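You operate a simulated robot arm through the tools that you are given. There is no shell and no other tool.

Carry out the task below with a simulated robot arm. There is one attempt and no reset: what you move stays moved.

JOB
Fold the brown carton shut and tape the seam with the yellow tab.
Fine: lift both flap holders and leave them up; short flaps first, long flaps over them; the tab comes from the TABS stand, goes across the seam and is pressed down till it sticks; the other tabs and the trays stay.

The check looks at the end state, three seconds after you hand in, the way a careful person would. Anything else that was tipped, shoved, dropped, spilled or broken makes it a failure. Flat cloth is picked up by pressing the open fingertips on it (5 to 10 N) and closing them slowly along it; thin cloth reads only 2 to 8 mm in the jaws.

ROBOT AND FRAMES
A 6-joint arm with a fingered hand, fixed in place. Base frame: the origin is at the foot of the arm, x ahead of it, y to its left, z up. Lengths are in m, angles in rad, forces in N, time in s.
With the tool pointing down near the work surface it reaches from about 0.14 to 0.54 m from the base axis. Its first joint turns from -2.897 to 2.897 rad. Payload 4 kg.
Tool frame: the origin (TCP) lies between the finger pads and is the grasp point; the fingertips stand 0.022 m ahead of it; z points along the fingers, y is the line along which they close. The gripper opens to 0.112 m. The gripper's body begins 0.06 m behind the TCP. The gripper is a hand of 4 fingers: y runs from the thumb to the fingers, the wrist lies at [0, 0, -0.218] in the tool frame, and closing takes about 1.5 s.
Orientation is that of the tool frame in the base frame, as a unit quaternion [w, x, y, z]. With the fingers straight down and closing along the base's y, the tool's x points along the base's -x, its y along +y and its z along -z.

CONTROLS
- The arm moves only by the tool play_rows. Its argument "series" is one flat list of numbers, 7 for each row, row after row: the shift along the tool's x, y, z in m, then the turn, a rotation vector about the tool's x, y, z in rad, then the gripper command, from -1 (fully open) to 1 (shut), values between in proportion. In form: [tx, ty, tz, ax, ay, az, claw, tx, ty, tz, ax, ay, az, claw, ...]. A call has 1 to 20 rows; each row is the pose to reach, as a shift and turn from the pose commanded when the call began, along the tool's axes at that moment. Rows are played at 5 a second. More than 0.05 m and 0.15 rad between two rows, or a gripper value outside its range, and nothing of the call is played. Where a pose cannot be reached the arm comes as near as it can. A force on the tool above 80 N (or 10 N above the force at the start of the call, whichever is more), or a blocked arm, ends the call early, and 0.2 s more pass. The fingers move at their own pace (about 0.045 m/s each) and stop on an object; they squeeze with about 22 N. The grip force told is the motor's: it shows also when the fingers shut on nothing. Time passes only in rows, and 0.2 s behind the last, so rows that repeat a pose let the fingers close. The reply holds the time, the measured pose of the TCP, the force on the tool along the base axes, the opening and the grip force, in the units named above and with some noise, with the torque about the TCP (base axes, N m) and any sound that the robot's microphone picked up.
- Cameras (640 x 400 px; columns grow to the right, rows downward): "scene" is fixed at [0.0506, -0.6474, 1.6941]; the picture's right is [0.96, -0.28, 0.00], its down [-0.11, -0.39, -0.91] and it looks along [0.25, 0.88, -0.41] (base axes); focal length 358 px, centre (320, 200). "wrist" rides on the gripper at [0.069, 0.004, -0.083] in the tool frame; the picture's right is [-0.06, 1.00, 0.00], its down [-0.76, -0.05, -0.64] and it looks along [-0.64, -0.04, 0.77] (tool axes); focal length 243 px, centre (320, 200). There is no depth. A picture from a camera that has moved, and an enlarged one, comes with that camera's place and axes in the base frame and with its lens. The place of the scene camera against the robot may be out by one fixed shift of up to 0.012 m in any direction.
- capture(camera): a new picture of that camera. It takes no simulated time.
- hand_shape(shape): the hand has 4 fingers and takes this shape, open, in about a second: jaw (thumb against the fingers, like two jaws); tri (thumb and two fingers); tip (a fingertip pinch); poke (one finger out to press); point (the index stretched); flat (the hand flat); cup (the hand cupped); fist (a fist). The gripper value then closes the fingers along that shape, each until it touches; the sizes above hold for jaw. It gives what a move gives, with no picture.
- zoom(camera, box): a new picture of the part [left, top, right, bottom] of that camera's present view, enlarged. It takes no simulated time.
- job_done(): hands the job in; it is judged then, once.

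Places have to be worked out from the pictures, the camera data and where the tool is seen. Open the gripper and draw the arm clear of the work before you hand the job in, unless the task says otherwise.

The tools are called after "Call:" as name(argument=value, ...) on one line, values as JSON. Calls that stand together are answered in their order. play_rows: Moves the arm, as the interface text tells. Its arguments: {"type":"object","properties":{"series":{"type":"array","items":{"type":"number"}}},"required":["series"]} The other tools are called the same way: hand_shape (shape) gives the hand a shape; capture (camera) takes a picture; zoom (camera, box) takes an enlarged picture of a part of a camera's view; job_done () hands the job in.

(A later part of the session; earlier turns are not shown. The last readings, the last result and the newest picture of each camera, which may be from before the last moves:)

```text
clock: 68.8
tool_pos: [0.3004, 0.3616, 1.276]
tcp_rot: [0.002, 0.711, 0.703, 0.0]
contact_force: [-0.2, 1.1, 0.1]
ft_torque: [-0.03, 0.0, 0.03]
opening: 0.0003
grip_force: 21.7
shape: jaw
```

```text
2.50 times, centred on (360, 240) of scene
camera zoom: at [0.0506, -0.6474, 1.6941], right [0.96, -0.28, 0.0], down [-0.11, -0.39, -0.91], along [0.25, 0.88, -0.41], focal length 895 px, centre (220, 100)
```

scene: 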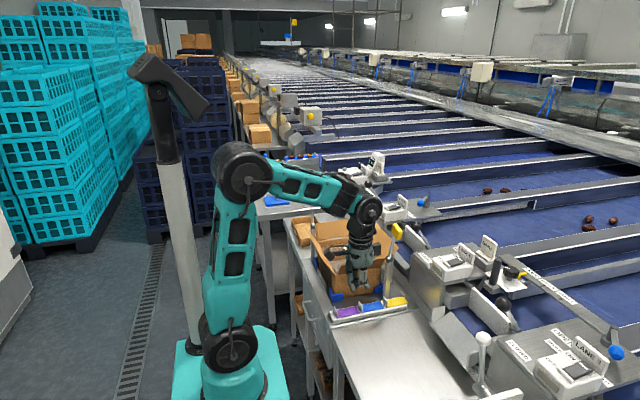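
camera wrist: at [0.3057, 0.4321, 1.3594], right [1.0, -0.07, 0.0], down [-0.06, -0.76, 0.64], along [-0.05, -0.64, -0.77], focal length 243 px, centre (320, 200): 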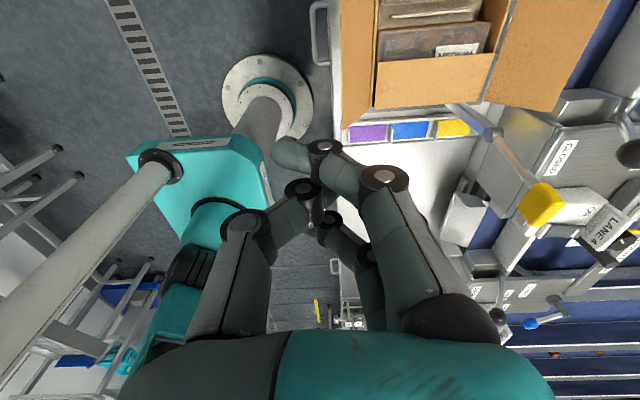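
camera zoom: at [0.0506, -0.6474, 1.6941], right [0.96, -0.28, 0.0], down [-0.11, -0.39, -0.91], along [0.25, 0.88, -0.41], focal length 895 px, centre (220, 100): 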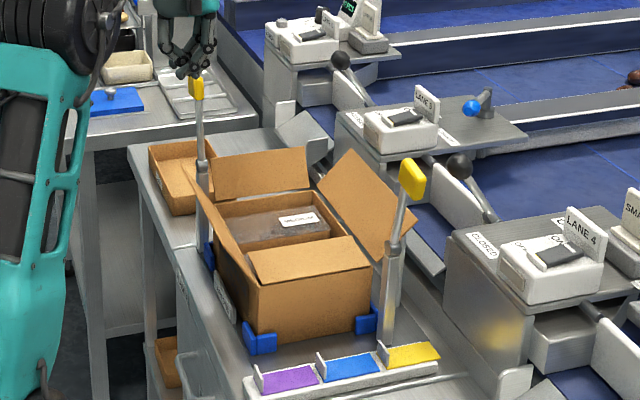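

Good state: front flap folded, others open. Now tilt 50° toward +y and go to a staging pose above the carton at about (0.435, 0.47, 1.16).

Call:
play_rows(series=[0.015, 0.02, 0.0, 0, 0.125, 0, 1, 0.03, 0.04, 0.01, 0, 0.249, 0, 1, 0.045, 0.06, 0.03, 0, 0.374, 0, 1, 0.06, 0.08, 0.05, 0, 0.499, 0, 1, 0.075, 0.1, 0.07, 0, 0.624, 0, 1, 0.09, 0.12, 0.09, 0, 0.748, 0, 1, 0.108, 0.135, 0.116, 0, 0.873, 0, 1, 0.108, 0.135, 0.116, 0, 0.873, 0, 1])

Call:
capture(camera="wrist")

Call:
zoom(camera="scene", box=[290, 160, 430, 320])

```text
clock: 70.6
tool_pos: [0.4319, 0.4638, 1.2301]
tcp_rot: [-0.215, 0.676, 0.67, 0.219]
contact_force: [-0.2, 0.1, 0.2]
ft_torque: [-0.03, 0.0, 0.03]
opening: 0.0
grip_force: 21.8
shape: jaw
out of reach, approached as far as the arm can: row 3, 4, 5, 6, 7, 8
```

```text
taken
camera wrist: at [0.4372, 0.4726, 1.3382], right [1.0, -0.06, -0.03], down [-0.06, -1.0, 0.08], along [-0.04, -0.07, -1.0], focal length 243 px, centre (320, 200)
```

wrist: 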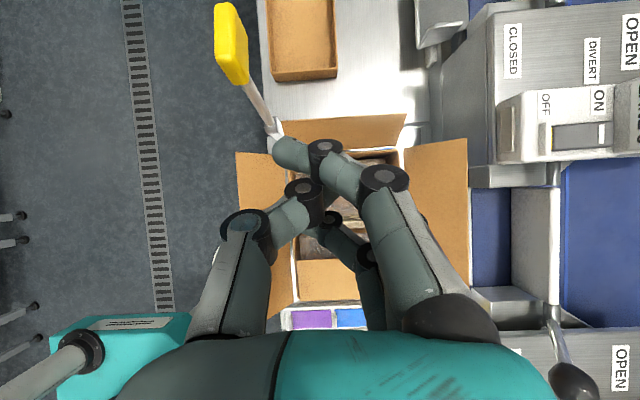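

```text
2.50 times, centred on (360, 240) of scene
camera zoom: at [0.0506, -0.6474, 1.6941], right [0.96, -0.28, 0.0], down [-0.11, -0.39, -0.91], along [0.25, 0.88, -0.41], focal length 895 px, centre (220, 100)
```

zoom: 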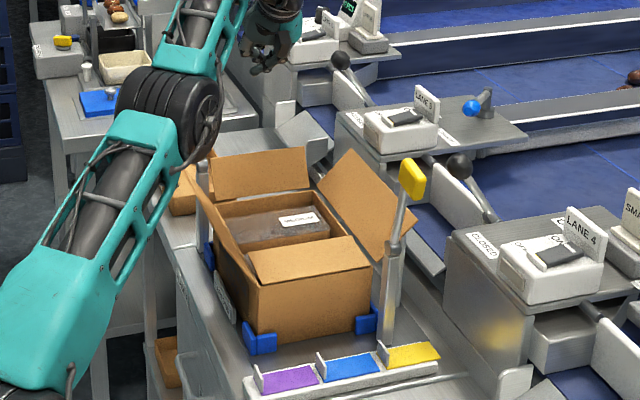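

The high staging pose was slightly beyond reach. I come lower (where reach is longer) toward (0.42, 0.50, 1.13) with the full 50° tilt.

Call:
play_rows(series=[-0.006, -0.003, 0.02, 0, 0.0, 0, 1, -0.012, -0.006, 0.04, 0, 0.05, 0, 1, -0.018, -0.009, 0.06, 0, 0.12, 0, 1, -0.024, -0.012, 0.08, 0, 0.19, 0, 1, -0.029, -0.012, 0.102, 0, 0.25, 0, 1, -0.029, -0.012, 0.102, 0, 0.25, 0, 1])

Call:
capture(camera="wrist")

Call:
capture(camera="scene")

```text
clock: 72.0
tool_pos: [0.4457, 0.4611, 1.1943]
tcp_rot: [-0.221, 0.666, 0.685, 0.196]
contact_force: [-0.7, -0.4, 0.8]
ft_torque: [-0.03, -0.05, -0.04]
opening: 0.0003
grip_force: 21.2
shape: jaw
out of reach, approached as far as the arm can: row 1, 2, 3, 4, 5, 6
```

```text
taken
camera wrist: at [0.4529, 0.4713, 1.3017], right [1.0, -0.02, -0.06], down [-0.01, -0.99, 0.1], along [-0.07, -0.1, -0.99], focal length 243 px, centre (320, 200)
```

wrist: 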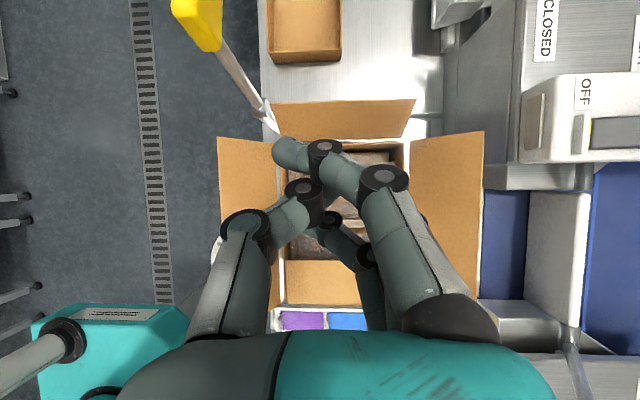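

```text
taken
```

scene: 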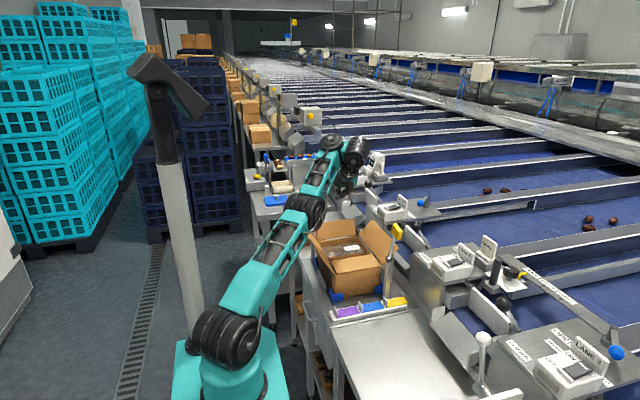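

The solver stalls in this posture; I'll retrace to the earlier good pose near (0.31, 0.35, 1.25) tool-down, and then use the same route as for holder 1 (tilt first at short radius, then travel low).

Call:
play_rows(series=[-0.01, -0.024, -0.017, -0.006, -0.1, 0.005, 1, -0.019, -0.047, -0.034, -0.012, -0.2, 0.009, 1, -0.029, -0.071, -0.052, -0.018, -0.3, 0.014, 1, -0.039, -0.094, -0.069, -0.024, -0.4, 0.018, 1, -0.048, -0.118, -0.086, -0.03, -0.5, 0.023, 1, -0.058, -0.141, -0.103, -0.036, -0.599, 0.027, 1, -0.058, -0.141, -0.103, -0.036, -0.599, 0.027, 1])

Call:
capture(camera="scene")

```text
clock: 73.6
tool_pos: [0.3104, 0.3476, 1.2533]
tcp_rot: [-0.001, 0.708, 0.707, -0.003]
contact_force: [-0.4, 0.3, 0.9]
ft_torque: [0.04, 0.01, 0.0]
opening: 0.0001
grip_force: 22.4
shape: jaw
out of reach, approached as far as the arm can: row 1, 2, 3, 6
```

```text
taken
```

scene: 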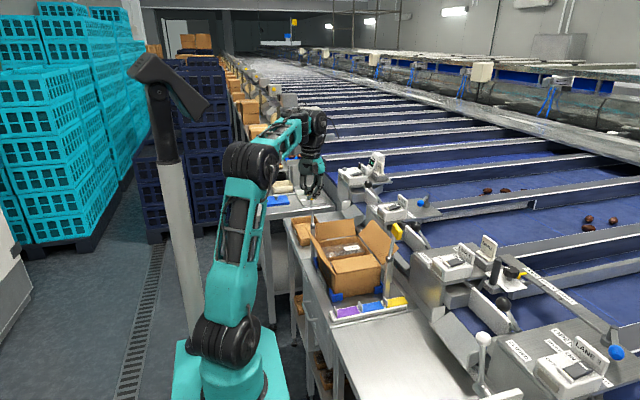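

Back in a good posture. Now tilt 45° at short radius on the way to (0.367, 0.338, 1.13), as before.

Call:
play_rows(series=[-0.001, 0.008, 0.016, 0, 0.112, 0, 1, -0.003, 0.016, 0.032, 0, 0.224, 0, 1, -0.004, 0.024, 0.048, 0, 0.337, 0, 1, -0.006, 0.032, 0.064, 0, 0.449, 0, 1, -0.007, 0.04, 0.08, 0, 0.561, 0, 1, -0.009, 0.048, 0.1, 0, 0.673, 0, 1, -0.01, 0.057, 0.123, 0, 0.785, 0, 1, -0.01, 0.057, 0.123, 0, 0.785, 0, 1])

Call:
play_rows(series=[0.012, 0.008, 0.014, 0, 0, 0, 1, 0.024, 0.016, 0.028, 0, 0, 0, 1, 0.036, 0.024, 0.042, 0, 0, 0, 1, 0.048, 0.032, 0.056, 0, 0, 0, 1, 0.06, 0.04, 0.07, 0, 0, 0, 1, 0.072, 0.048, 0.078, 0, 0, 0, 1, 0.072, 0.048, 0.078, 0, 0, 0, 1])

Call:
capture(camera="wrist")

Call:
zoom(camera="scene", box=[290, 160, 430, 320])

```text
clock: 75.4
tool_pos: [0.4647, 0.4268, 1.2371]
tcp_rot: [-0.215, 0.676, 0.663, 0.237]
contact_force: [0.1, 0.2, -0.1]
ft_torque: [-0.01, -0.01, 0.0]
opening: 0.0
grip_force: 21.8
shape: jaw
out of reach, approached as far as the arm can: row 1, 2, 3, 4, 5, 6, 7, 8
```

```text
clock: 77.0
tool_pos: [0.4651, 0.4265, 1.2394]
tcp_rot: [-0.214, 0.676, 0.664, 0.237]
contact_force: [-0.1, 0.3, -0.1]
ft_torque: [0.01, -0.02, 0.01]
opening: 0.0
grip_force: 22.6
shape: jaw
out of reach, approached as far as the arm can: row 1, 2, 3, 4, 5, 6, 7
```

```text
taken
camera wrist: at [0.4682, 0.4319, 1.3476], right [1.0, -0.08, -0.01], down [-0.08, -1.0, 0.05], along [-0.02, -0.05, -1.0], focal length 243 px, centre (320, 200)
```

wrist: 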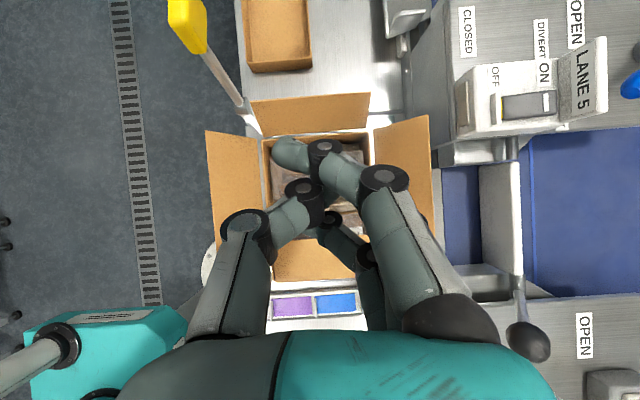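

```text
2.50 times, centred on (360, 240) of scene
camera zoom: at [0.0506, -0.6474, 1.6941], right [0.96, -0.28, 0.0], down [-0.11, -0.39, -0.91], along [0.25, 0.88, -0.41], focal length 895 px, centre (220, 100)
```

zoom: 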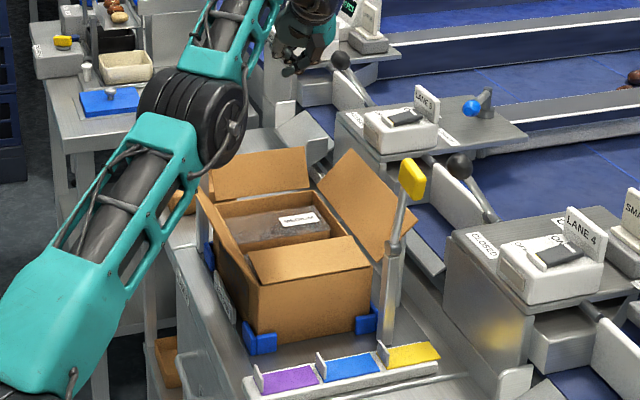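

The same tilt that worked earlier now stalls, so the arm's wrist branch differs. I'll go back to the tool-down pose, then to the home posture, and use a simpler family of poses (tilting straight outward from the base) for the back flap.

Call:
play_rows(series=[-0.0085, -0.0217, -0.0126, 0.005, -0.093, -0.002, 1, -0.017, -0.0433, -0.0252, 0.009, -0.185, -0.005, 1, -0.0254, -0.065, -0.0378, 0.014, -0.278, -0.007, 1, -0.0339, -0.0866, -0.0505, 0.019, -0.371, -0.01, 1, -0.0424, -0.1083, -0.0631, 0.024, -0.464, -0.012, 1, -0.0508, -0.13, -0.0757, 0.028, -0.556, -0.015, 1, -0.0593, -0.1516, -0.0883, 0.033, -0.649, -0.017, 1, -0.0593, -0.1516, -0.0883, 0.033, -0.649, -0.017, 1])

Call:
play_rows(series=[-0.015, 0, -0.005, 0, 0, -0.131, 1, -0.03, 0, -0.01, 0, 0, -0.262, 1, -0.045, 0, -0.015, 0, 0, -0.393, 1, -0.06, 0, -0.02, 0, 0, -0.524, 1, -0.075, 0, -0.025, 0, 0, -0.655, 1, -0.09, 0, -0.03, 0, 0, -0.785, 1, -0.105, 0, -0.035, 0, 0, -0.916, 1, -0.12, 0, -0.04, 0, 0, -1.047, 1, -0.135, 0, -0.045, 0, 0, -1.178, 1, -0.15, 0, -0.05, 0, 0, -1.309, 1, -0.165, 0, -0.055, 0, 0, -1.44, 1, -0.175, 0, -0.06, 0, 0, -1.571, 1, -0.175, 0, -0.06, 0, 0, -1.571, 1])

Call:
capture(camera="scene")

Call:
capture(camera="wrist")

```text
clock: 78.8
tool_pos: [0.3085, 0.3276, 1.2699]
tcp_rot: [-0.001, 0.708, 0.706, 0.0]
contact_force: [-0.6, -0.6, 0.2]
ft_torque: [-0.04, 0.02, 0.03]
opening: 0.0001
grip_force: 21.9
shape: jaw
out of reach, approached as far as the arm can: row 1, 2, 3, 7
```

```text
clock: 81.6
tool_pos: [0.3104, 0.1549, 1.3296]
tcp_rot: [0.0, -0.001, 1.0, -0.001]
contact_force: [-0.2, -0.5, 0.3]
ft_torque: [-0.01, 0.0, 0.0]
opening: 0.0003
grip_force: 22.2
shape: jaw
```

```text
taken
```

scene: 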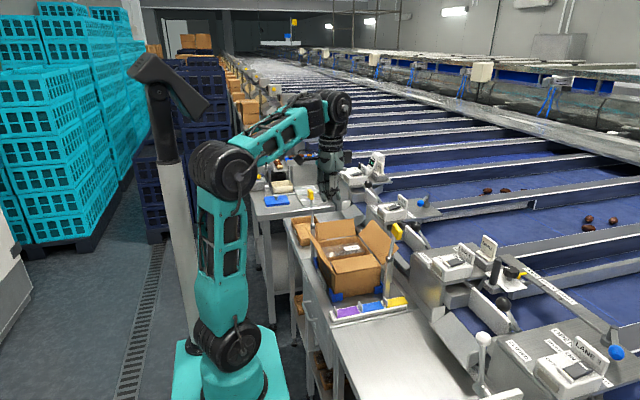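

```text
taken
camera wrist: at [0.2415, 0.1595, 1.4132], right [0.06, 1.0, 0.0], down [0.77, -0.05, 0.64], along [0.64, -0.04, -0.77], focal length 243 px, centre (320, 200)
```

wrist: 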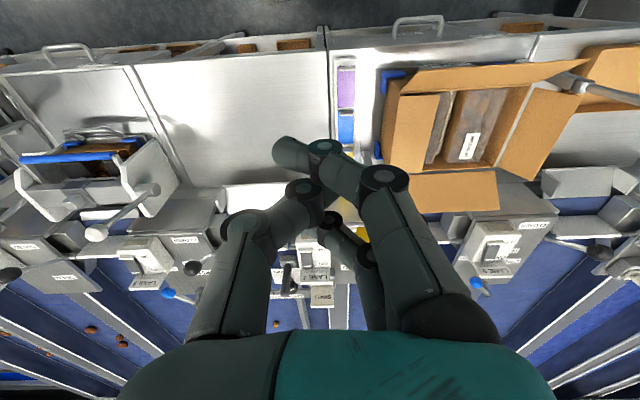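

Home posture again. Now I rotate to the carton's back-corner azimuth (~52°) with the tool-down hand facing outward, at about (0.27, 0.35, 1.25).

Call:
play_rows(series=[0.005, 0.0244, 0.01, 0, 0, -0.1135, 1, 0.01, 0.0488, 0.02, 0, 0, -0.227, 1, 0.015, 0.0731, 0.03, 0, 0, -0.3405, 1, 0.02, 0.0975, 0.04, 0, 0, -0.454, 1, 0.025, 0.1219, 0.05, 0, 0, -0.5675, 1, 0.03, 0.1463, 0.06, 0, 0, -0.681, 1, 0.035, 0.1706, 0.07, 0, 0, -0.7945, 1, 0.04, 0.195, 0.08, 0, 0, -0.908, 1, 0.04, 0.195, 0.08, 0, 0, -0.908, 1])

Call:
capture(camera="wrist")

```text
clock: 83.6
tool_pos: [0.2684, 0.3516, 1.25]
tcp_rot: [0.0, -0.438, 0.899, 0.002]
contact_force: [0.3, 0.3, 0.3]
ft_torque: [0.01, 0.02, 0.01]
opening: 0.0
grip_force: 22.0
shape: jaw
```

```text
taken
camera wrist: at [0.2244, 0.2991, 1.333], right [-0.75, 0.66, 0.0], down [0.51, 0.57, 0.64], along [0.42, 0.48, -0.77], focal length 243 px, centre (320, 200)
```

wrist: 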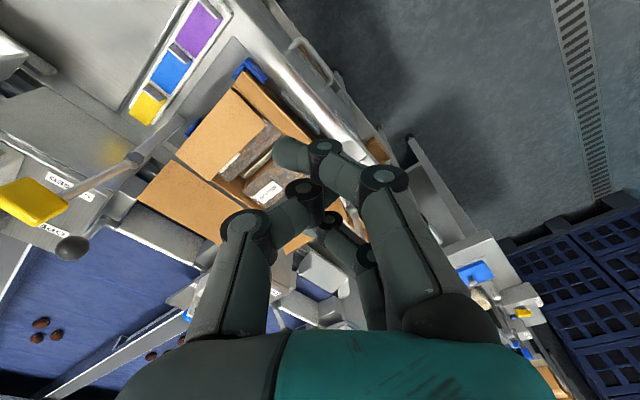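

Now tilt outward 45° while extending to about (0.36, 0.465, 1.17).

Call:
play_rows(series=[-0.02, 0, 0.01, 0, -0.112, 0, 1, -0.04, 0, 0.02, 0, -0.224, 0, 1, -0.06, 0, 0.03, 0, -0.337, 0, 1, -0.08, 0, 0.045, 0, -0.449, 0, 1, -0.1, 0, 0.06, 0, -0.561, 0, 1, -0.125, 0, 0.07, 0, -0.673, 0, 1, -0.147, 0, 0.08, 0, -0.785, 0, 1, -0.147, 0, 0.08, 0, -0.785, 0, 1])

Call:
capture(camera="wrist")

Call:
capture(camera="scene")

```text
clock: 85.4
tool_pos: [0.3621, 0.4659, 1.1681]
tcp_rot: [0.343, -0.405, 0.83, 0.169]
contact_force: [0.1, 0.0, 0.2]
ft_torque: [-0.01, 0.0, 0.01]
opening: 0.0
grip_force: 21.9
shape: jaw
```

```text
taken
camera wrist: at [0.2915, 0.3839, 1.1786], right [-0.76, 0.65, 0.05], down [0.09, 0.04, 0.99], along [0.64, 0.76, -0.09], focal length 243 px, centre (320, 200)
```

wrist: 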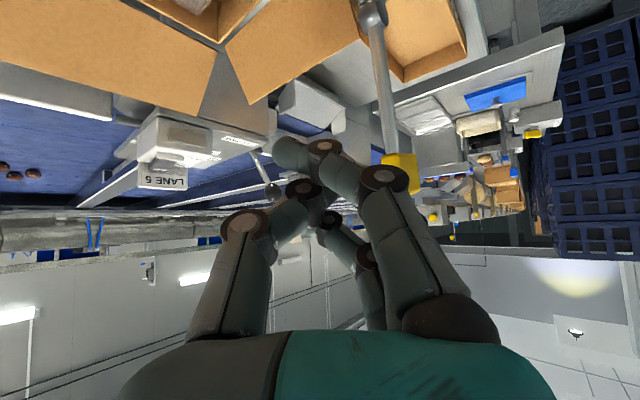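

```text
taken
```

scene: 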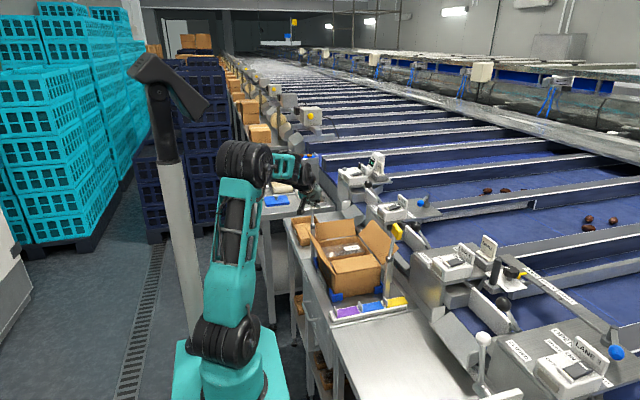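

This family works well. Next I extend over the carton in two legs (first +x to keep clear of holder 1's raised rod, then +y) to a pre-hook point just past and above the back flap's top edge.

Call:
play_rows(series=[-0.009, -0.016, 0.024, 0, -0.044, 0, 1, -0.018, -0.032, 0.048, 0, -0.088, 0, 1, -0.027, -0.048, 0.072, 0, -0.131, 0, 1, -0.0355, -0.0642, 0.0963, 0, -0.175, 0, 1, -0.0453, -0.0482, 0.1155, 0, -0.175, 0, 1, -0.0551, -0.0321, 0.1347, 0, -0.175, 0, 1, -0.0649, -0.0161, 0.1539, 0, -0.175, 0, 1, -0.0649, -0.0161, 0.1539, 0, -0.175, 0, 1])

Call:
capture(camera="wrist")

Call:
zoom(camera="scene", box=[290, 160, 430, 320])

```text
clock: 87.2
tool_pos: [0.4699, 0.5792, 1.1062]
tcp_rot: [0.415, -0.388, 0.798, 0.202]
contact_force: [0.2, -0.7, 0.3]
ft_torque: [-0.01, 0.02, -0.03]
opening: 0.0
grip_force: 21.4
shape: jaw
```

```text
taken
camera wrist: at [0.4004, 0.4968, 1.0979], right [-0.76, 0.64, 0.05], down [-0.01, -0.1, 0.99], along [0.65, 0.76, 0.08], focal length 243 px, centre (320, 200)
```

wrist: 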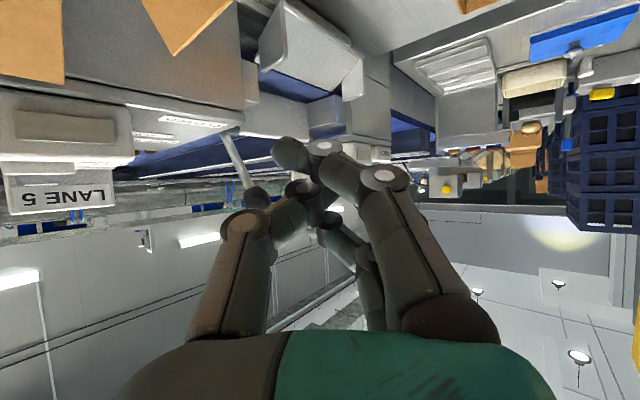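

```text
2.50 times, centred on (360, 240) of scene
camera zoom: at [0.0506, -0.6474, 1.6941], right [0.96, -0.28, 0.0], down [-0.11, -0.39, -0.91], along [0.25, 0.88, -0.41], focal length 895 px, centre (220, 100)
```

zoom: 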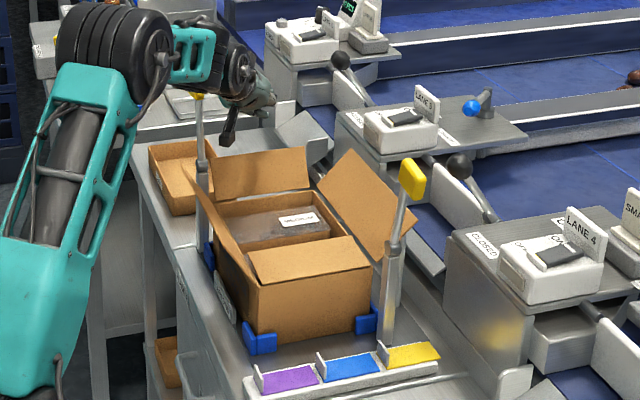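

Pre-hook reached. The short flaps are ~7 cm deep, so the back flap's edge is near (y 0.55, z 1.04). I lower behind it and sweep toward −y to bring it up and over.

Call:
play_rows(series=[0.0213, 0, 0.0149, 0, 0, 0, 1, 0.0436, -0.0025, 0.0267, 0, 0, 0, 1, 0.056, -0.0082, 0.0264, 0, 0, 0, 1, 0.0607, -0.0209, 0.0098, 0, 0, 0, 1, 0.0717, -0.036, -0.0059, 0, 0, 0, 1, 0.0888, -0.05, -0.0159, 0, 0, 0, 1, 0.1031, -0.059, -0.0198, 0, 0, 0, 1])

Call:
zoom(camera="scene", box=[290, 160, 430, 320])

Call:
capture(camera="wrist")

```text
clock: 88.8
tool_pos: [0.4676, 0.4834, 1.0328]
tcp_rot: [0.415, -0.388, 0.797, 0.203]
contact_force: [0.7, -0.8, 0.4]
ft_torque: [-0.05, 0.02, -0.03]
opening: 0.0
grip_force: 22.5
shape: jaw
```

```text
2.50 times, centred on (360, 240) of scene
camera zoom: at [0.0506, -0.6474, 1.6941], right [0.96, -0.28, 0.0], down [-0.11, -0.39, -0.91], along [0.25, 0.88, -0.41], focal length 895 px, centre (220, 100)
```

zoom: 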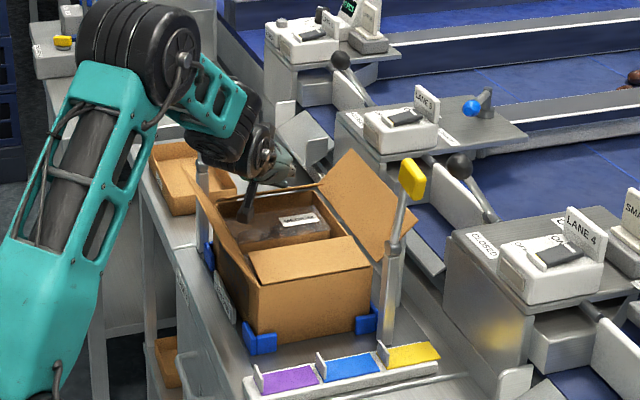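

```text
taken
camera wrist: at [0.3995, 0.401, 1.0242], right [-0.76, 0.64, 0.05], down [-0.01, -0.1, 0.99], along [0.65, 0.76, 0.08], focal length 243 px, centre (320, 200)
```

wrist: 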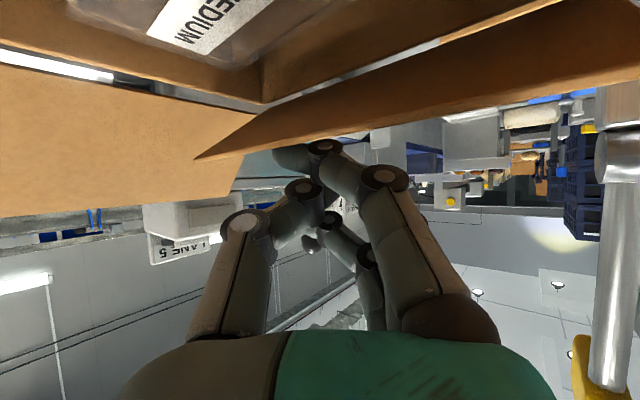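

The flap is leaning inward under the fingers. I continue down, steepening the hand, to press it flat.

Call:
play_rows(series=[0.0076, -0.0037, -0.0004, 0, 0.145, 0, 1, 0.0125, -0.0047, 0.0013, 0, 0.27, 0, 1, 0.0238, -0.0093, 0.0021, 0, 0.41, 0, 1, 0.0322, -0.0117, 0.0043, 0, 0.436, 0, 1, 0.0322, -0.0117, 0.0043, 0, 0.436, 0, 1])

Call:
zoom(camera="scene", box=[290, 160, 430, 320])

Call:
capture(camera="wrist")

```text
clock: 90.0
tool_pos: [0.468, 0.4628, 1.0043]
tcp_rot: [0.231, -0.424, 0.868, 0.114]
contact_force: [-0.4, -0.9, -0.9]
ft_torque: [0.01, 0.04, 0.0]
opening: 0.0
grip_force: 22.2
shape: jaw
```

```text
2.50 times, centred on (360, 240) of scene
camera zoom: at [0.0506, -0.6474, 1.6941], right [0.96, -0.28, 0.0], down [-0.11, -0.39, -0.91], along [0.25, 0.88, -0.41], focal length 895 px, centre (220, 100)
```

zoom: 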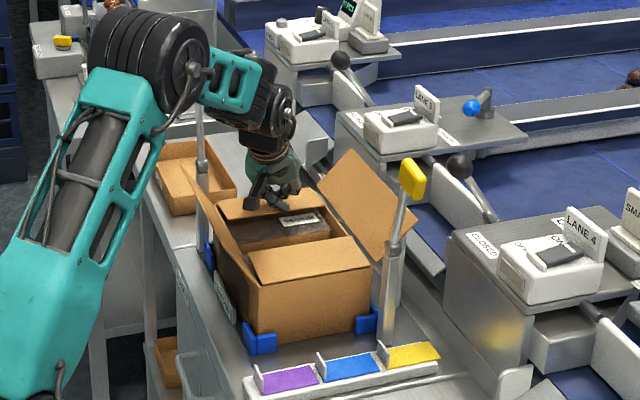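

```text
taken
camera wrist: at [0.403, 0.3866, 1.0419], right [-0.75, 0.66, 0.03], down [0.25, 0.24, 0.94], along [0.61, 0.71, -0.34], focal length 243 px, centre (320, 200)
```

wrist: 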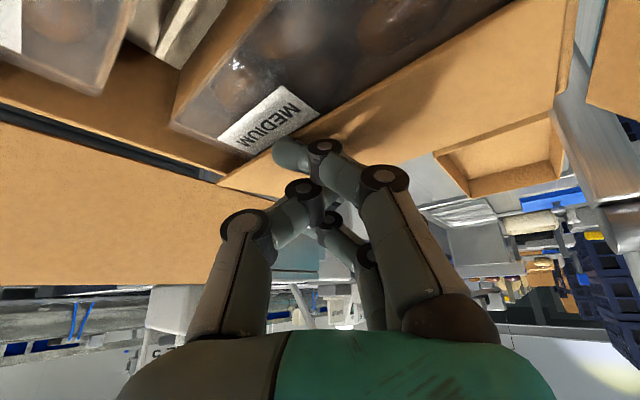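

The back flap is down. I retract along the tool axis and look.

Call:
play_rows(series=[0, 0, -0.02, 0, 0, 0, 1, 0, 0, -0.05, 0, 0, 0, 1, 0, 0, -0.08, 0, 0, 0, 1, 0, 0, -0.12, 0, 0, 0, 1, 0, 0, -0.15, 0, 0, 0, 1, 0.03, 0, -0.17, 0, 0, 0, 1, 0.06, 0, -0.19, 0, 0, 0, 1, 0.06, 0, -0.19, 0, 0, 0, 1])

Call:
zoom(camera="scene", box=[290, 160, 430, 320])

Call:
capture(camera="wrist")

```text
clock: 91.8
tool_pos: [0.3763, 0.3468, 1.1378]
tcp_rot: [0.233, -0.423, 0.868, 0.114]
contact_force: [1.3, -0.6, 0.3]
ft_torque: [0.02, -0.02, -0.02]
opening: 0.0002
grip_force: 22.6
shape: jaw
```

```text
2.50 times, centred on (360, 240) of scene
camera zoom: at [0.0506, -0.6474, 1.6941], right [0.96, -0.28, 0.0], down [-0.11, -0.39, -0.91], along [0.25, 0.88, -0.41], focal length 895 px, centre (220, 100)
```

zoom: 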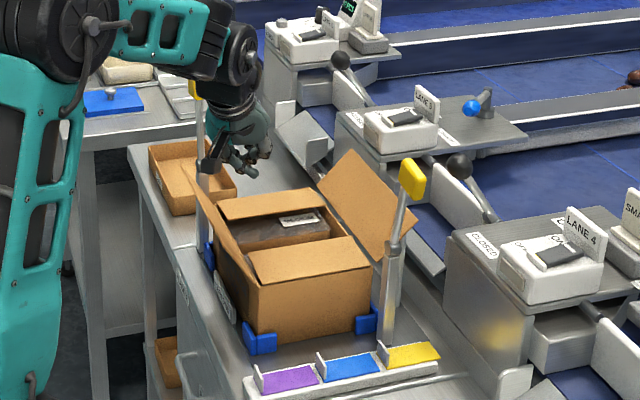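

```text
taken
camera wrist: at [0.3124, 0.2694, 1.1755], right [-0.75, 0.66, 0.03], down [0.25, 0.24, 0.94], along [0.61, 0.71, -0.34], focal length 243 px, centre (320, 200)
```

wrist: 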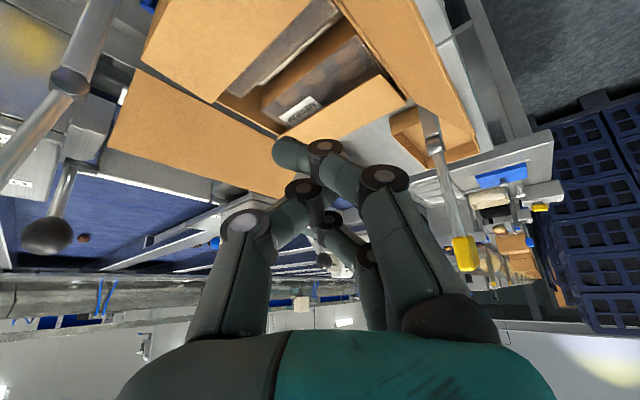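

Both short flaps are down and staying. Next the near long flap: I straighten the hand, turn it back to nominal yaw and bring it to the robot side of that flap at about (0.27, 0.40, 1.12).

Call:
play_rows(series=[0.003, 0.019, -0.0085, 0, 0.105, 0, 1, 0.0055, 0.038, -0.017, 0, 0.21, 0, 1, 0.008, 0.058, -0.0256, 0, 0.314, 0, 1, 0.011, 0.077, -0.034, 0, 0.419, 0, 1, 0.0137, 0.0959, -0.0426, 0, 0.524, 0, 1, 0.0137, 0.0959, -0.0426, 0, 0.524, 0, 1])

Call:
play_rows(series=[-0.0014, 0.003, 0.0, 0, 0, 0.13, 1, -0.0028, 0.006, 0.0, 0, 0, 0.26, 1, -0.0041, 0.0087, 0.0, 0, 0, 0.389, 1, -0.0055, 0.0116, 0.01, 0, 0, 0.519, 1, -0.0069, 0.0144, 0.02, 0, 0, 0.649, 1, -0.0082, 0.0173, 0.03, 0, 0, 0.778, 1, -0.0096, 0.0202, 0.04, 0, 0, 0.908, 1, -0.0096, 0.0202, 0.04, 0, 0, 0.908, 1])

Call:
capture(camera="wrist")

Call:
zoom(camera="scene", box=[290, 160, 430, 320])

```text
clock: 93.2
tool_pos: [0.281, 0.3811, 1.1689]
tcp_rot: [-0.001, -0.438, 0.899, 0.0]
contact_force: [0.3, -0.3, -0.4]
ft_torque: [-0.03, 0.02, 0.01]
opening: 0.0
grip_force: 22.1
shape: jaw
```

```text
clock: 95.0
tool_pos: [0.2717, 0.4004, 1.1284]
tcp_rot: [-0.002, 0.001, 1.0, 0.0]
contact_force: [0.3, 0.0, -0.4]
ft_torque: [-0.02, 0.02, -0.04]
opening: 0.0
grip_force: 22.4
shape: jaw
```

```text
taken
camera wrist: at [0.2031, 0.4052, 1.212], right [0.07, 1.0, 0.0], down [0.77, -0.05, 0.64], along [0.64, -0.04, -0.77], focal length 243 px, centre (320, 200)
```

wrist: 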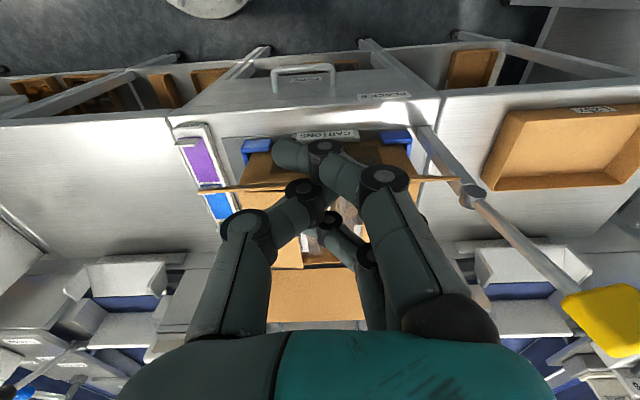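

```text
2.50 times, centred on (360, 240) of scene
camera zoom: at [0.0506, -0.6474, 1.6941], right [0.96, -0.28, 0.0], down [-0.11, -0.39, -0.91], along [0.25, 0.88, -0.41], focal length 895 px, centre (220, 100)
```

zoom: 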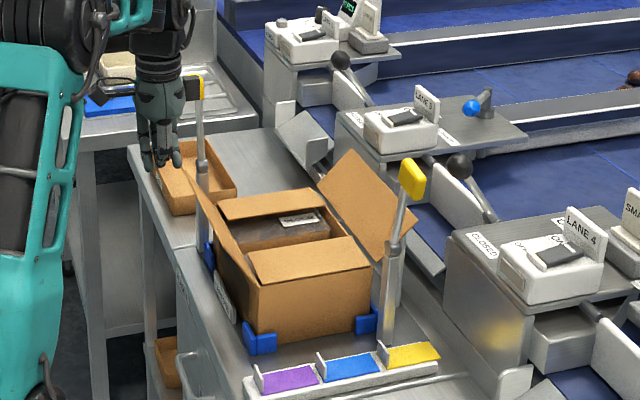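

The near flap's edge is around x≈0.325, z≈1.045. I lower on its outer side and push it in (+x), first to about vertical.

Call:
play_rows(series=[0, 0, 0.043, 0, 0, 0, 1, 0, 0, 0.083, 0, 0, 0, 1, -0.018, 0, 0.083, 0, 0, 0, 1, -0.033, 0, 0.083, 0, 0, 0, 1, -0.048, 0, 0.083, 0, 0, 0, 1, -0.063, 0, 0.08, 0, 0, 0, 1, -0.073, 0, 0.078, 0, 0, 0, 1])

Call:
capture(camera="wrist")

Call:
zoom(camera="scene", box=[290, 160, 430, 320])

```text
clock: 96.6
tool_pos: [0.3453, 0.4004, 1.0502]
tcp_rot: [-0.001, 0.0, 1.0, 0.0]
contact_force: [0.3, 0.1, 0.2]
ft_torque: [0.03, 0.0, 0.02]
opening: 0.0004
grip_force: 21.7
shape: jaw
```

```text
taken
camera wrist: at [0.2765, 0.4054, 1.1345], right [0.06, 1.0, 0.0], down [0.77, -0.05, 0.64], along [0.64, -0.04, -0.77], focal length 243 px, centre (320, 200)
```

wrist: 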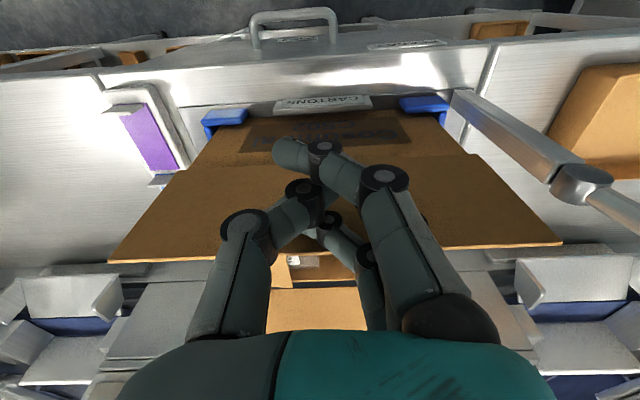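

```text
2.50 times, centred on (360, 240) of scene
camera zoom: at [0.0506, -0.6474, 1.6941], right [0.96, -0.28, 0.0], down [-0.11, -0.39, -0.91], along [0.25, 0.88, -0.41], focal length 895 px, centre (220, 100)
```

zoom: 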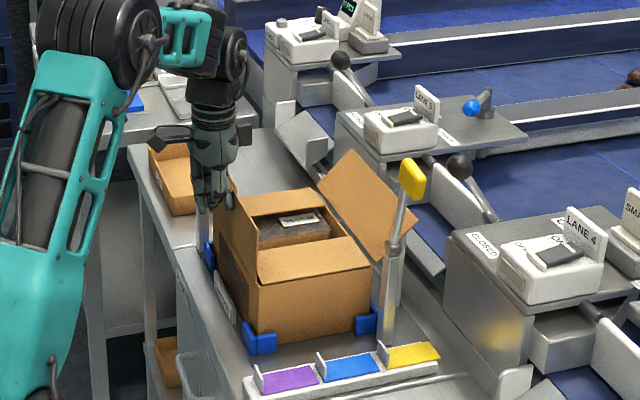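

The near flap is vertical now. I carry it over and down.

Call:
play_rows(series=[-0.013, 0, -0.002, 0, 0, 0, 1, -0.025, 0, -0.002, 0, 0, 0, 1, -0.04, 0, -0.002, 0, 0, 0, 1, -0.05, 0, 0.005, 0, 0, 0, 1, -0.057, 0, 0.018, 0, 0, 0, 1, -0.061, 0, 0.032, 0, 0, 0, 1, -0.063, 0, 0.042, 0, 0, 0, 1])

Call:
capture(camera="wrist")

Call:
zoom(camera="scene", box=[290, 160, 430, 320])

```text
clock: 98.2
tool_pos: [0.4078, 0.4013, 1.0078]
tcp_rot: [0.0, 0.0, 1.0, 0.0]
contact_force: [-0.4, -0.2, -0.5]
ft_torque: [-0.03, 0.02, -0.01]
opening: 0.0002
grip_force: 21.5
shape: jaw
```

```text
taken
camera wrist: at [0.3387, 0.405, 1.0918], right [0.06, 1.0, 0.0], down [0.77, -0.05, 0.64], along [0.64, -0.04, -0.77], focal length 243 px, centre (320, 200)
```

wrist: 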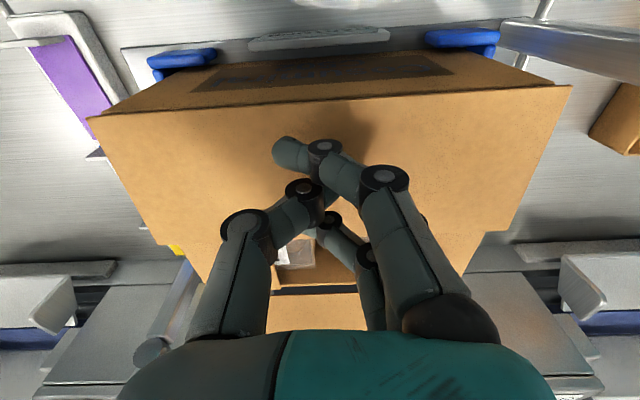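

```text
2.50 times, centred on (360, 240) of scene
camera zoom: at [0.0506, -0.6474, 1.6941], right [0.96, -0.28, 0.0], down [-0.11, -0.39, -0.91], along [0.25, 0.88, -0.41], focal length 895 px, centre (220, 100)
```

zoom: 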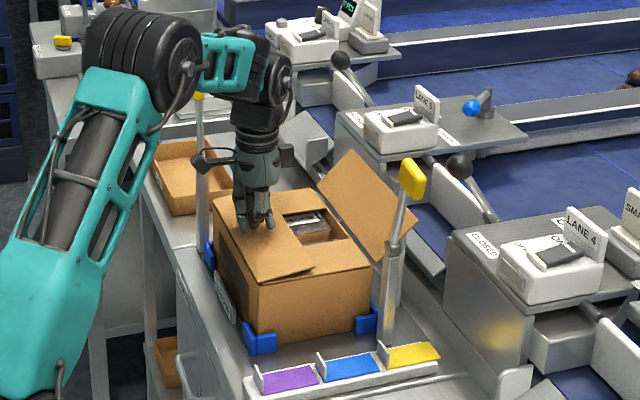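

The near long flap is lying over the short flaps. I lift off and check it stays.

Call:
play_rows(series=[0, 0, -0.02, 0, 0, 0, 1, 0, 0, -0.05, 0, 0, 0, 1, 0, 0, -0.09, 0, 0, 0, 1, 0.02, 0, -0.13, 0, 0, 0, 1, 0.05, 0, -0.16, 0, 0, 0, 1, 0.08, 0, -0.19, 0, 0, 0, 1, 0.1, 0, -0.22, 0, 0, 0, 1, 0.1, 0, -0.22, 0, 0, 0, 1])

Call:
capture(camera="wrist")

Call:
zoom(camera="scene", box=[290, 160, 430, 320])

```text
clock: 100.0
tool_pos: [0.3074, 0.3993, 1.2293]
tcp_rot: [-0.001, 0.0, 1.0, 0.0]
contact_force: [0.4, 0.0, -0.5]
ft_torque: [0.02, 0.01, 0.0]
opening: 0.0
grip_force: 22.0
shape: jaw
```

```text
taken
camera wrist: at [0.2391, 0.4048, 1.3122], right [0.06, 1.0, 0.0], down [0.77, -0.05, 0.64], along [0.64, -0.04, -0.77], focal length 243 px, centre (320, 200)
```

wrist: 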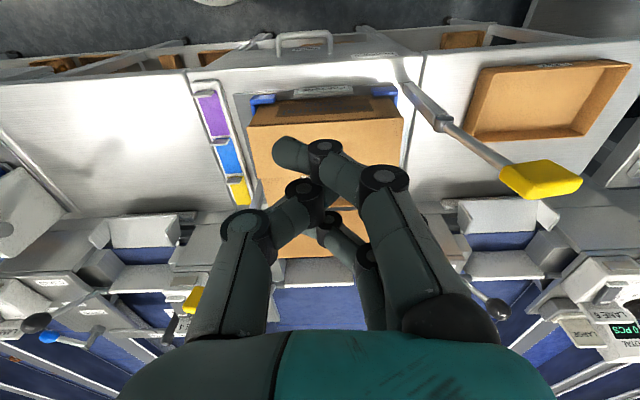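

```text
2.50 times, centred on (360, 240) of scene
camera zoom: at [0.0506, -0.6474, 1.6941], right [0.96, -0.28, 0.0], down [-0.11, -0.39, -0.91], along [0.25, 0.88, -0.41], focal length 895 px, centre (220, 100)
```

zoom: 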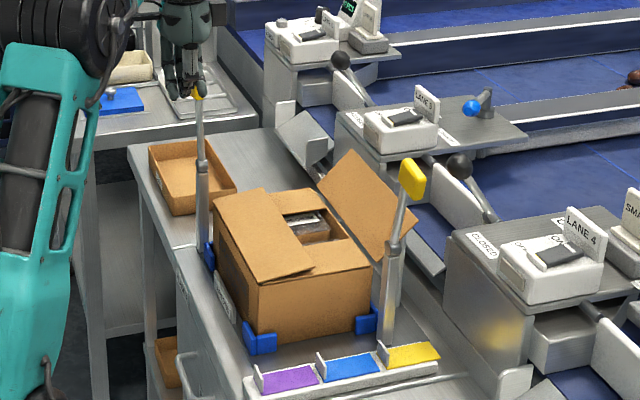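

The near flap stays. For the far flap I use the same outward-tilt hook, at azimuth ~35°. First I move tool-down to (0.346, 0.238, 1.22) with matching yaw, then tilt and extend.

Call:
play_rows(series=[-0.0077, -0.032, 0.002, 0, 0, -0.121, 1, -0.0154, -0.064, 0.004, 0, 0, -0.242, 1, -0.0232, -0.097, 0.006, 0, 0, -0.362, 1, -0.031, -0.129, 0.008, 0, 0, -0.483, 1, -0.0386, -0.161, 0.01, 0, 0, -0.604, 1, -0.0386, -0.161, 0.01, 0, 0, -0.604, 1])

Call:
play_rows(series=[-0.022, 0, 0.01, 0, -0.112, 0, 1, -0.044, 0, 0.02, 0, -0.224, 0, 1, -0.066, 0, 0.03, 0, -0.337, 0, 1, -0.088, 0, 0.04, 0, -0.449, 0, 1, -0.11, 0, 0.05, 0, -0.561, 0, 1, -0.132, 0, 0.06, 0, -0.673, 0, 1, -0.155, 0, 0.07, 0, -0.785, 0, 1, -0.155, 0, 0.07, 0, -0.785, 0, 1])

Call:
capture(camera="scene")

Call:
capture(camera="wrist")

```text
clock: 101.4
tool_pos: [0.345, 0.2391, 1.2174]
tcp_rot: [-0.001, -0.298, 0.954, 0.001]
contact_force: [0.5, 0.0, -0.3]
ft_torque: [0.0, 0.0, -0.01]
opening: 0.0003
grip_force: 21.7
shape: jaw
```

```text
clock: 103.2
tool_pos: [0.4725, 0.3294, 1.1482]
tcp_rot: [0.365, -0.275, 0.882, 0.114]
contact_force: [0.1, 0.2, 0.0]
ft_torque: [0.02, 0.02, -0.01]
opening: 0.0001
grip_force: 21.6
shape: jaw
```

```text
taken
```

scene: 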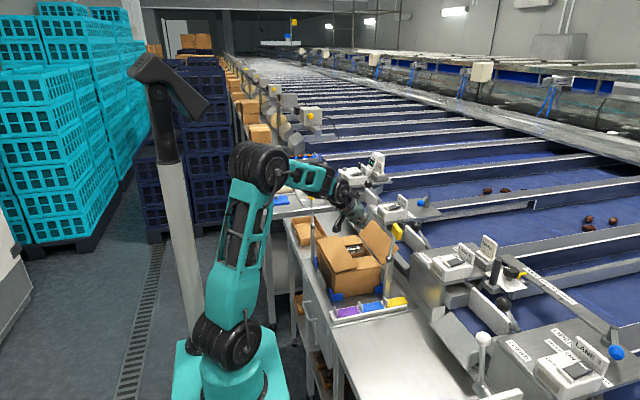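

```text
taken
camera wrist: at [0.3819, 0.2711, 1.1584], right [-0.53, 0.85, 0.05], down [0.1, 0.01, 0.99], along [0.84, 0.53, -0.09], focal length 243 px, centre (320, 200)
```

wrist: 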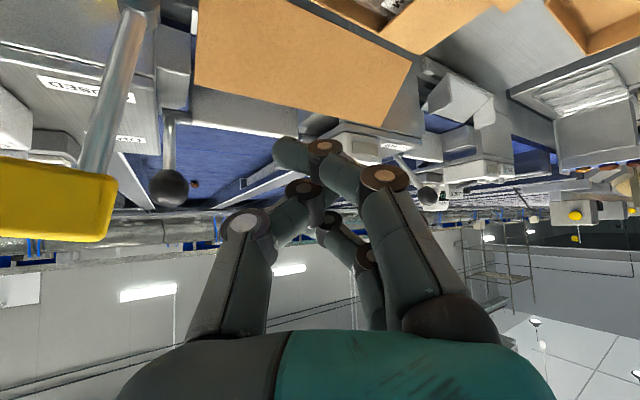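

The far flap's edge is about (x 0.588, z 1.045). I extend to the pre-hook point (0.617, 0.42, 1.10) beyond and above it, with 55° tilt.

Call:
play_rows(series=[-0.017, 0.002, 0.023, 0, -0.044, 0, 1, -0.033, 0.004, 0.046, 0, -0.088, 0, 1, -0.05, 0.006, 0.069, 0, -0.131, 0, 1, -0.0666, 0.0084, 0.092, 0, -0.175, 0, 1, -0.0733, 0.003, 0.113, 0, -0.175, 0, 1, -0.08, -0.0022, 0.134, 0, -0.175, 0, 1, -0.0866, -0.0075, 0.1544, 0, -0.175, 0, 1, -0.0866, -0.0075, 0.1544, 0, -0.175, 0, 1])

Call:
zoom(camera="scene", box=[290, 160, 430, 320])

Call:
capture(camera="wrist")

```text
clock: 105.0
tool_pos: [0.6184, 0.4157, 1.1008]
tcp_rot: [0.441, -0.264, 0.847, 0.138]
contact_force: [-1.0, -0.2, -0.2]
ft_torque: [-0.01, 0.0, 0.02]
opening: 0.0
grip_force: 21.9
shape: jaw
```

```text
2.50 times, centred on (360, 240) of scene
camera zoom: at [0.0506, -0.6474, 1.6941], right [0.96, -0.28, 0.0], down [-0.11, -0.39, -0.91], along [0.25, 0.88, -0.41], focal length 895 px, centre (220, 100)
```

zoom: 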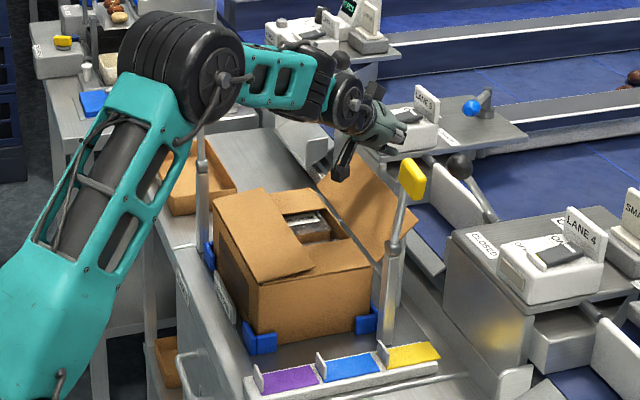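

```text
taken
camera wrist: at [0.5269, 0.3586, 1.0922], right [-0.54, 0.84, 0.05], down [-0.04, -0.09, 0.99], along [0.84, 0.53, 0.08], focal length 243 px, centre (320, 200)
```

wrist: 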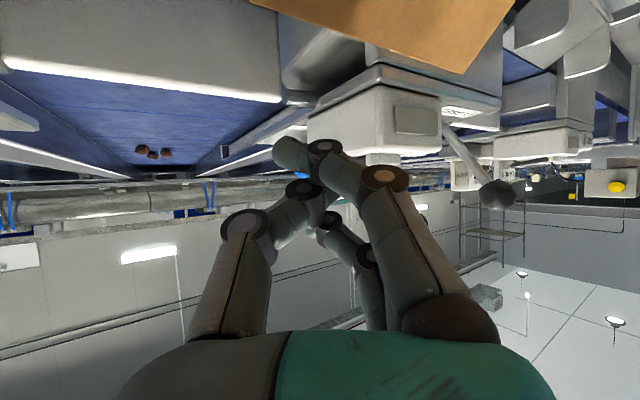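

Pre-hook reached. Now I lower behind the far flap and sweep it toward −x, up and over.

Call:
play_rows(series=[0.0223, 0.0014, 0.0131, 0, 0, 0, 1, 0.0385, 0.0031, 0.0214, 0, 0, 0, 1, 0.0473, 0.0088, 0.0176, 0, 0, 0, 1, 0.0516, 0.0226, -0.0038, 0, 0, 0, 1, 0.0647, 0.0384, -0.0226, 0, 0, 0, 1, 0.0847, 0.0532, -0.0348, 0, 0, 0, 1, 0.103, 0.0627, -0.0386, 0, 0, 0, 1])

Call:
zoom(camera="scene", box=[290, 160, 430, 320])

Call:
capture(camera="wrist")

```text
clock: 106.6
tool_pos: [0.5086, 0.4162, 1.0399]
tcp_rot: [0.441, -0.263, 0.847, 0.137]
contact_force: [0.1, 0.5, -0.1]
ft_torque: [-0.02, 0.0, 0.0]
opening: 0.0001
grip_force: 22.4
shape: jaw
```

```text
2.50 times, centred on (360, 240) of scene
camera zoom: at [0.0506, -0.6474, 1.6941], right [0.96, -0.28, 0.0], down [-0.11, -0.39, -0.91], along [0.25, 0.88, -0.41], focal length 895 px, centre (220, 100)
```

zoom: 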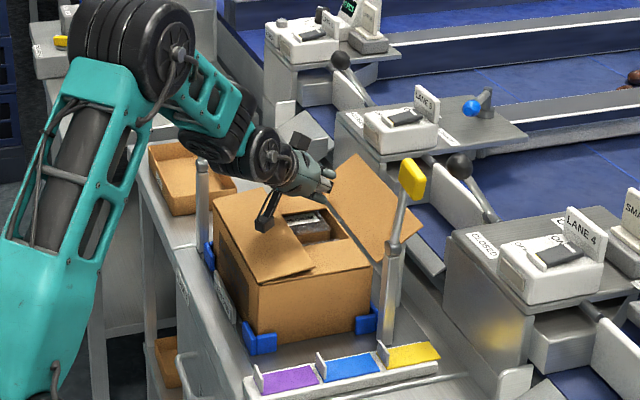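

```text
taken
camera wrist: at [0.4178, 0.3594, 1.0295], right [-0.54, 0.84, 0.05], down [-0.04, -0.09, 0.99], along [0.84, 0.53, 0.08], focal length 243 px, centre (320, 200)
```

wrist: 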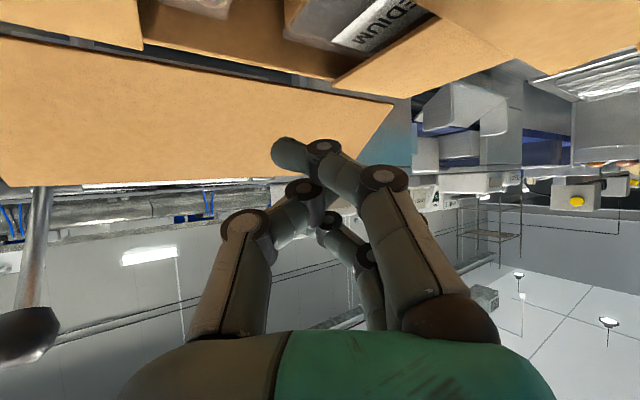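

The hook slid over the top edge; the far flap is still open. I'll raise, go back out past the edge, and lower deeper behind it (TCP ≈ (0.628, 0.416, 1.044)).

Call:
play_rows(series=[-0.0287, 0, -0.0201, 0, 0, 0, 1, -0.0667, -0.0114, -0.0267, 0, 0, 0, 1, -0.0856, -0.0341, 0.0002, 0, 0, 0, 1, -0.1045, -0.0568, 0.0272, 0, 0, 0, 1, -0.1105, -0.069, 0.0445, 0, 0, 0, 1, -0.086, -0.069, 0.0617, 0, 0, 0, 1, -0.0597, -0.0678, 0.0782, 0, 0, 0, 1, -0.0597, -0.0678, 0.0782, 0, 0, 0, 1])

Call:
zoom(camera="scene", box=[330, 180, 420, 280])

Call:
capture(camera="wrist")

```text
clock: 108.4
tool_pos: [0.6281, 0.4192, 1.041]
tcp_rot: [0.44, -0.264, 0.847, 0.138]
contact_force: [-0.5, -0.3, 1.2]
ft_torque: [0.01, -0.01, 0.0]
opening: 0.0002
grip_force: 22.0
shape: jaw
```

```text
4.00 times, centred on (375, 230) of scene
camera zoom: at [0.0506, -0.6474, 1.6941], right [0.96, -0.28, 0.0], down [-0.11, -0.39, -0.91], along [0.25, 0.88, -0.41], focal length 1432 px, centre (100, 80)
```

zoom: 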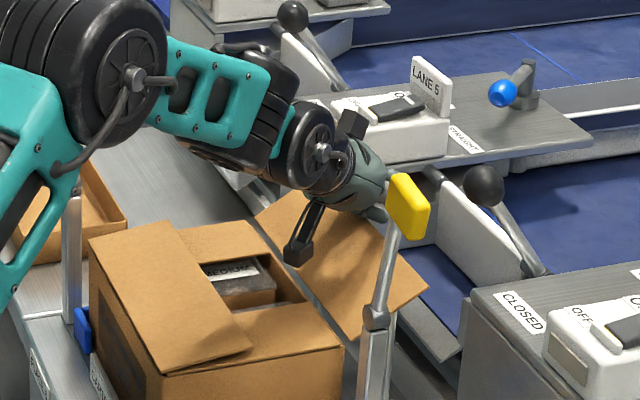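

```text
taken
camera wrist: at [0.5373, 0.3618, 1.0331], right [-0.54, 0.84, 0.05], down [-0.04, -0.09, 0.99], along [0.84, 0.53, 0.08], focal length 243 px, centre (320, 200)
```

wrist: 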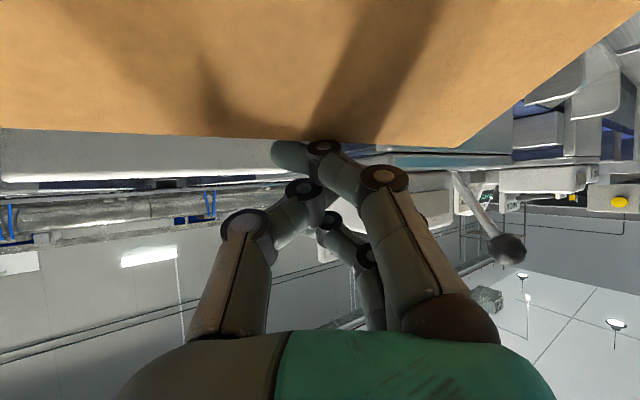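

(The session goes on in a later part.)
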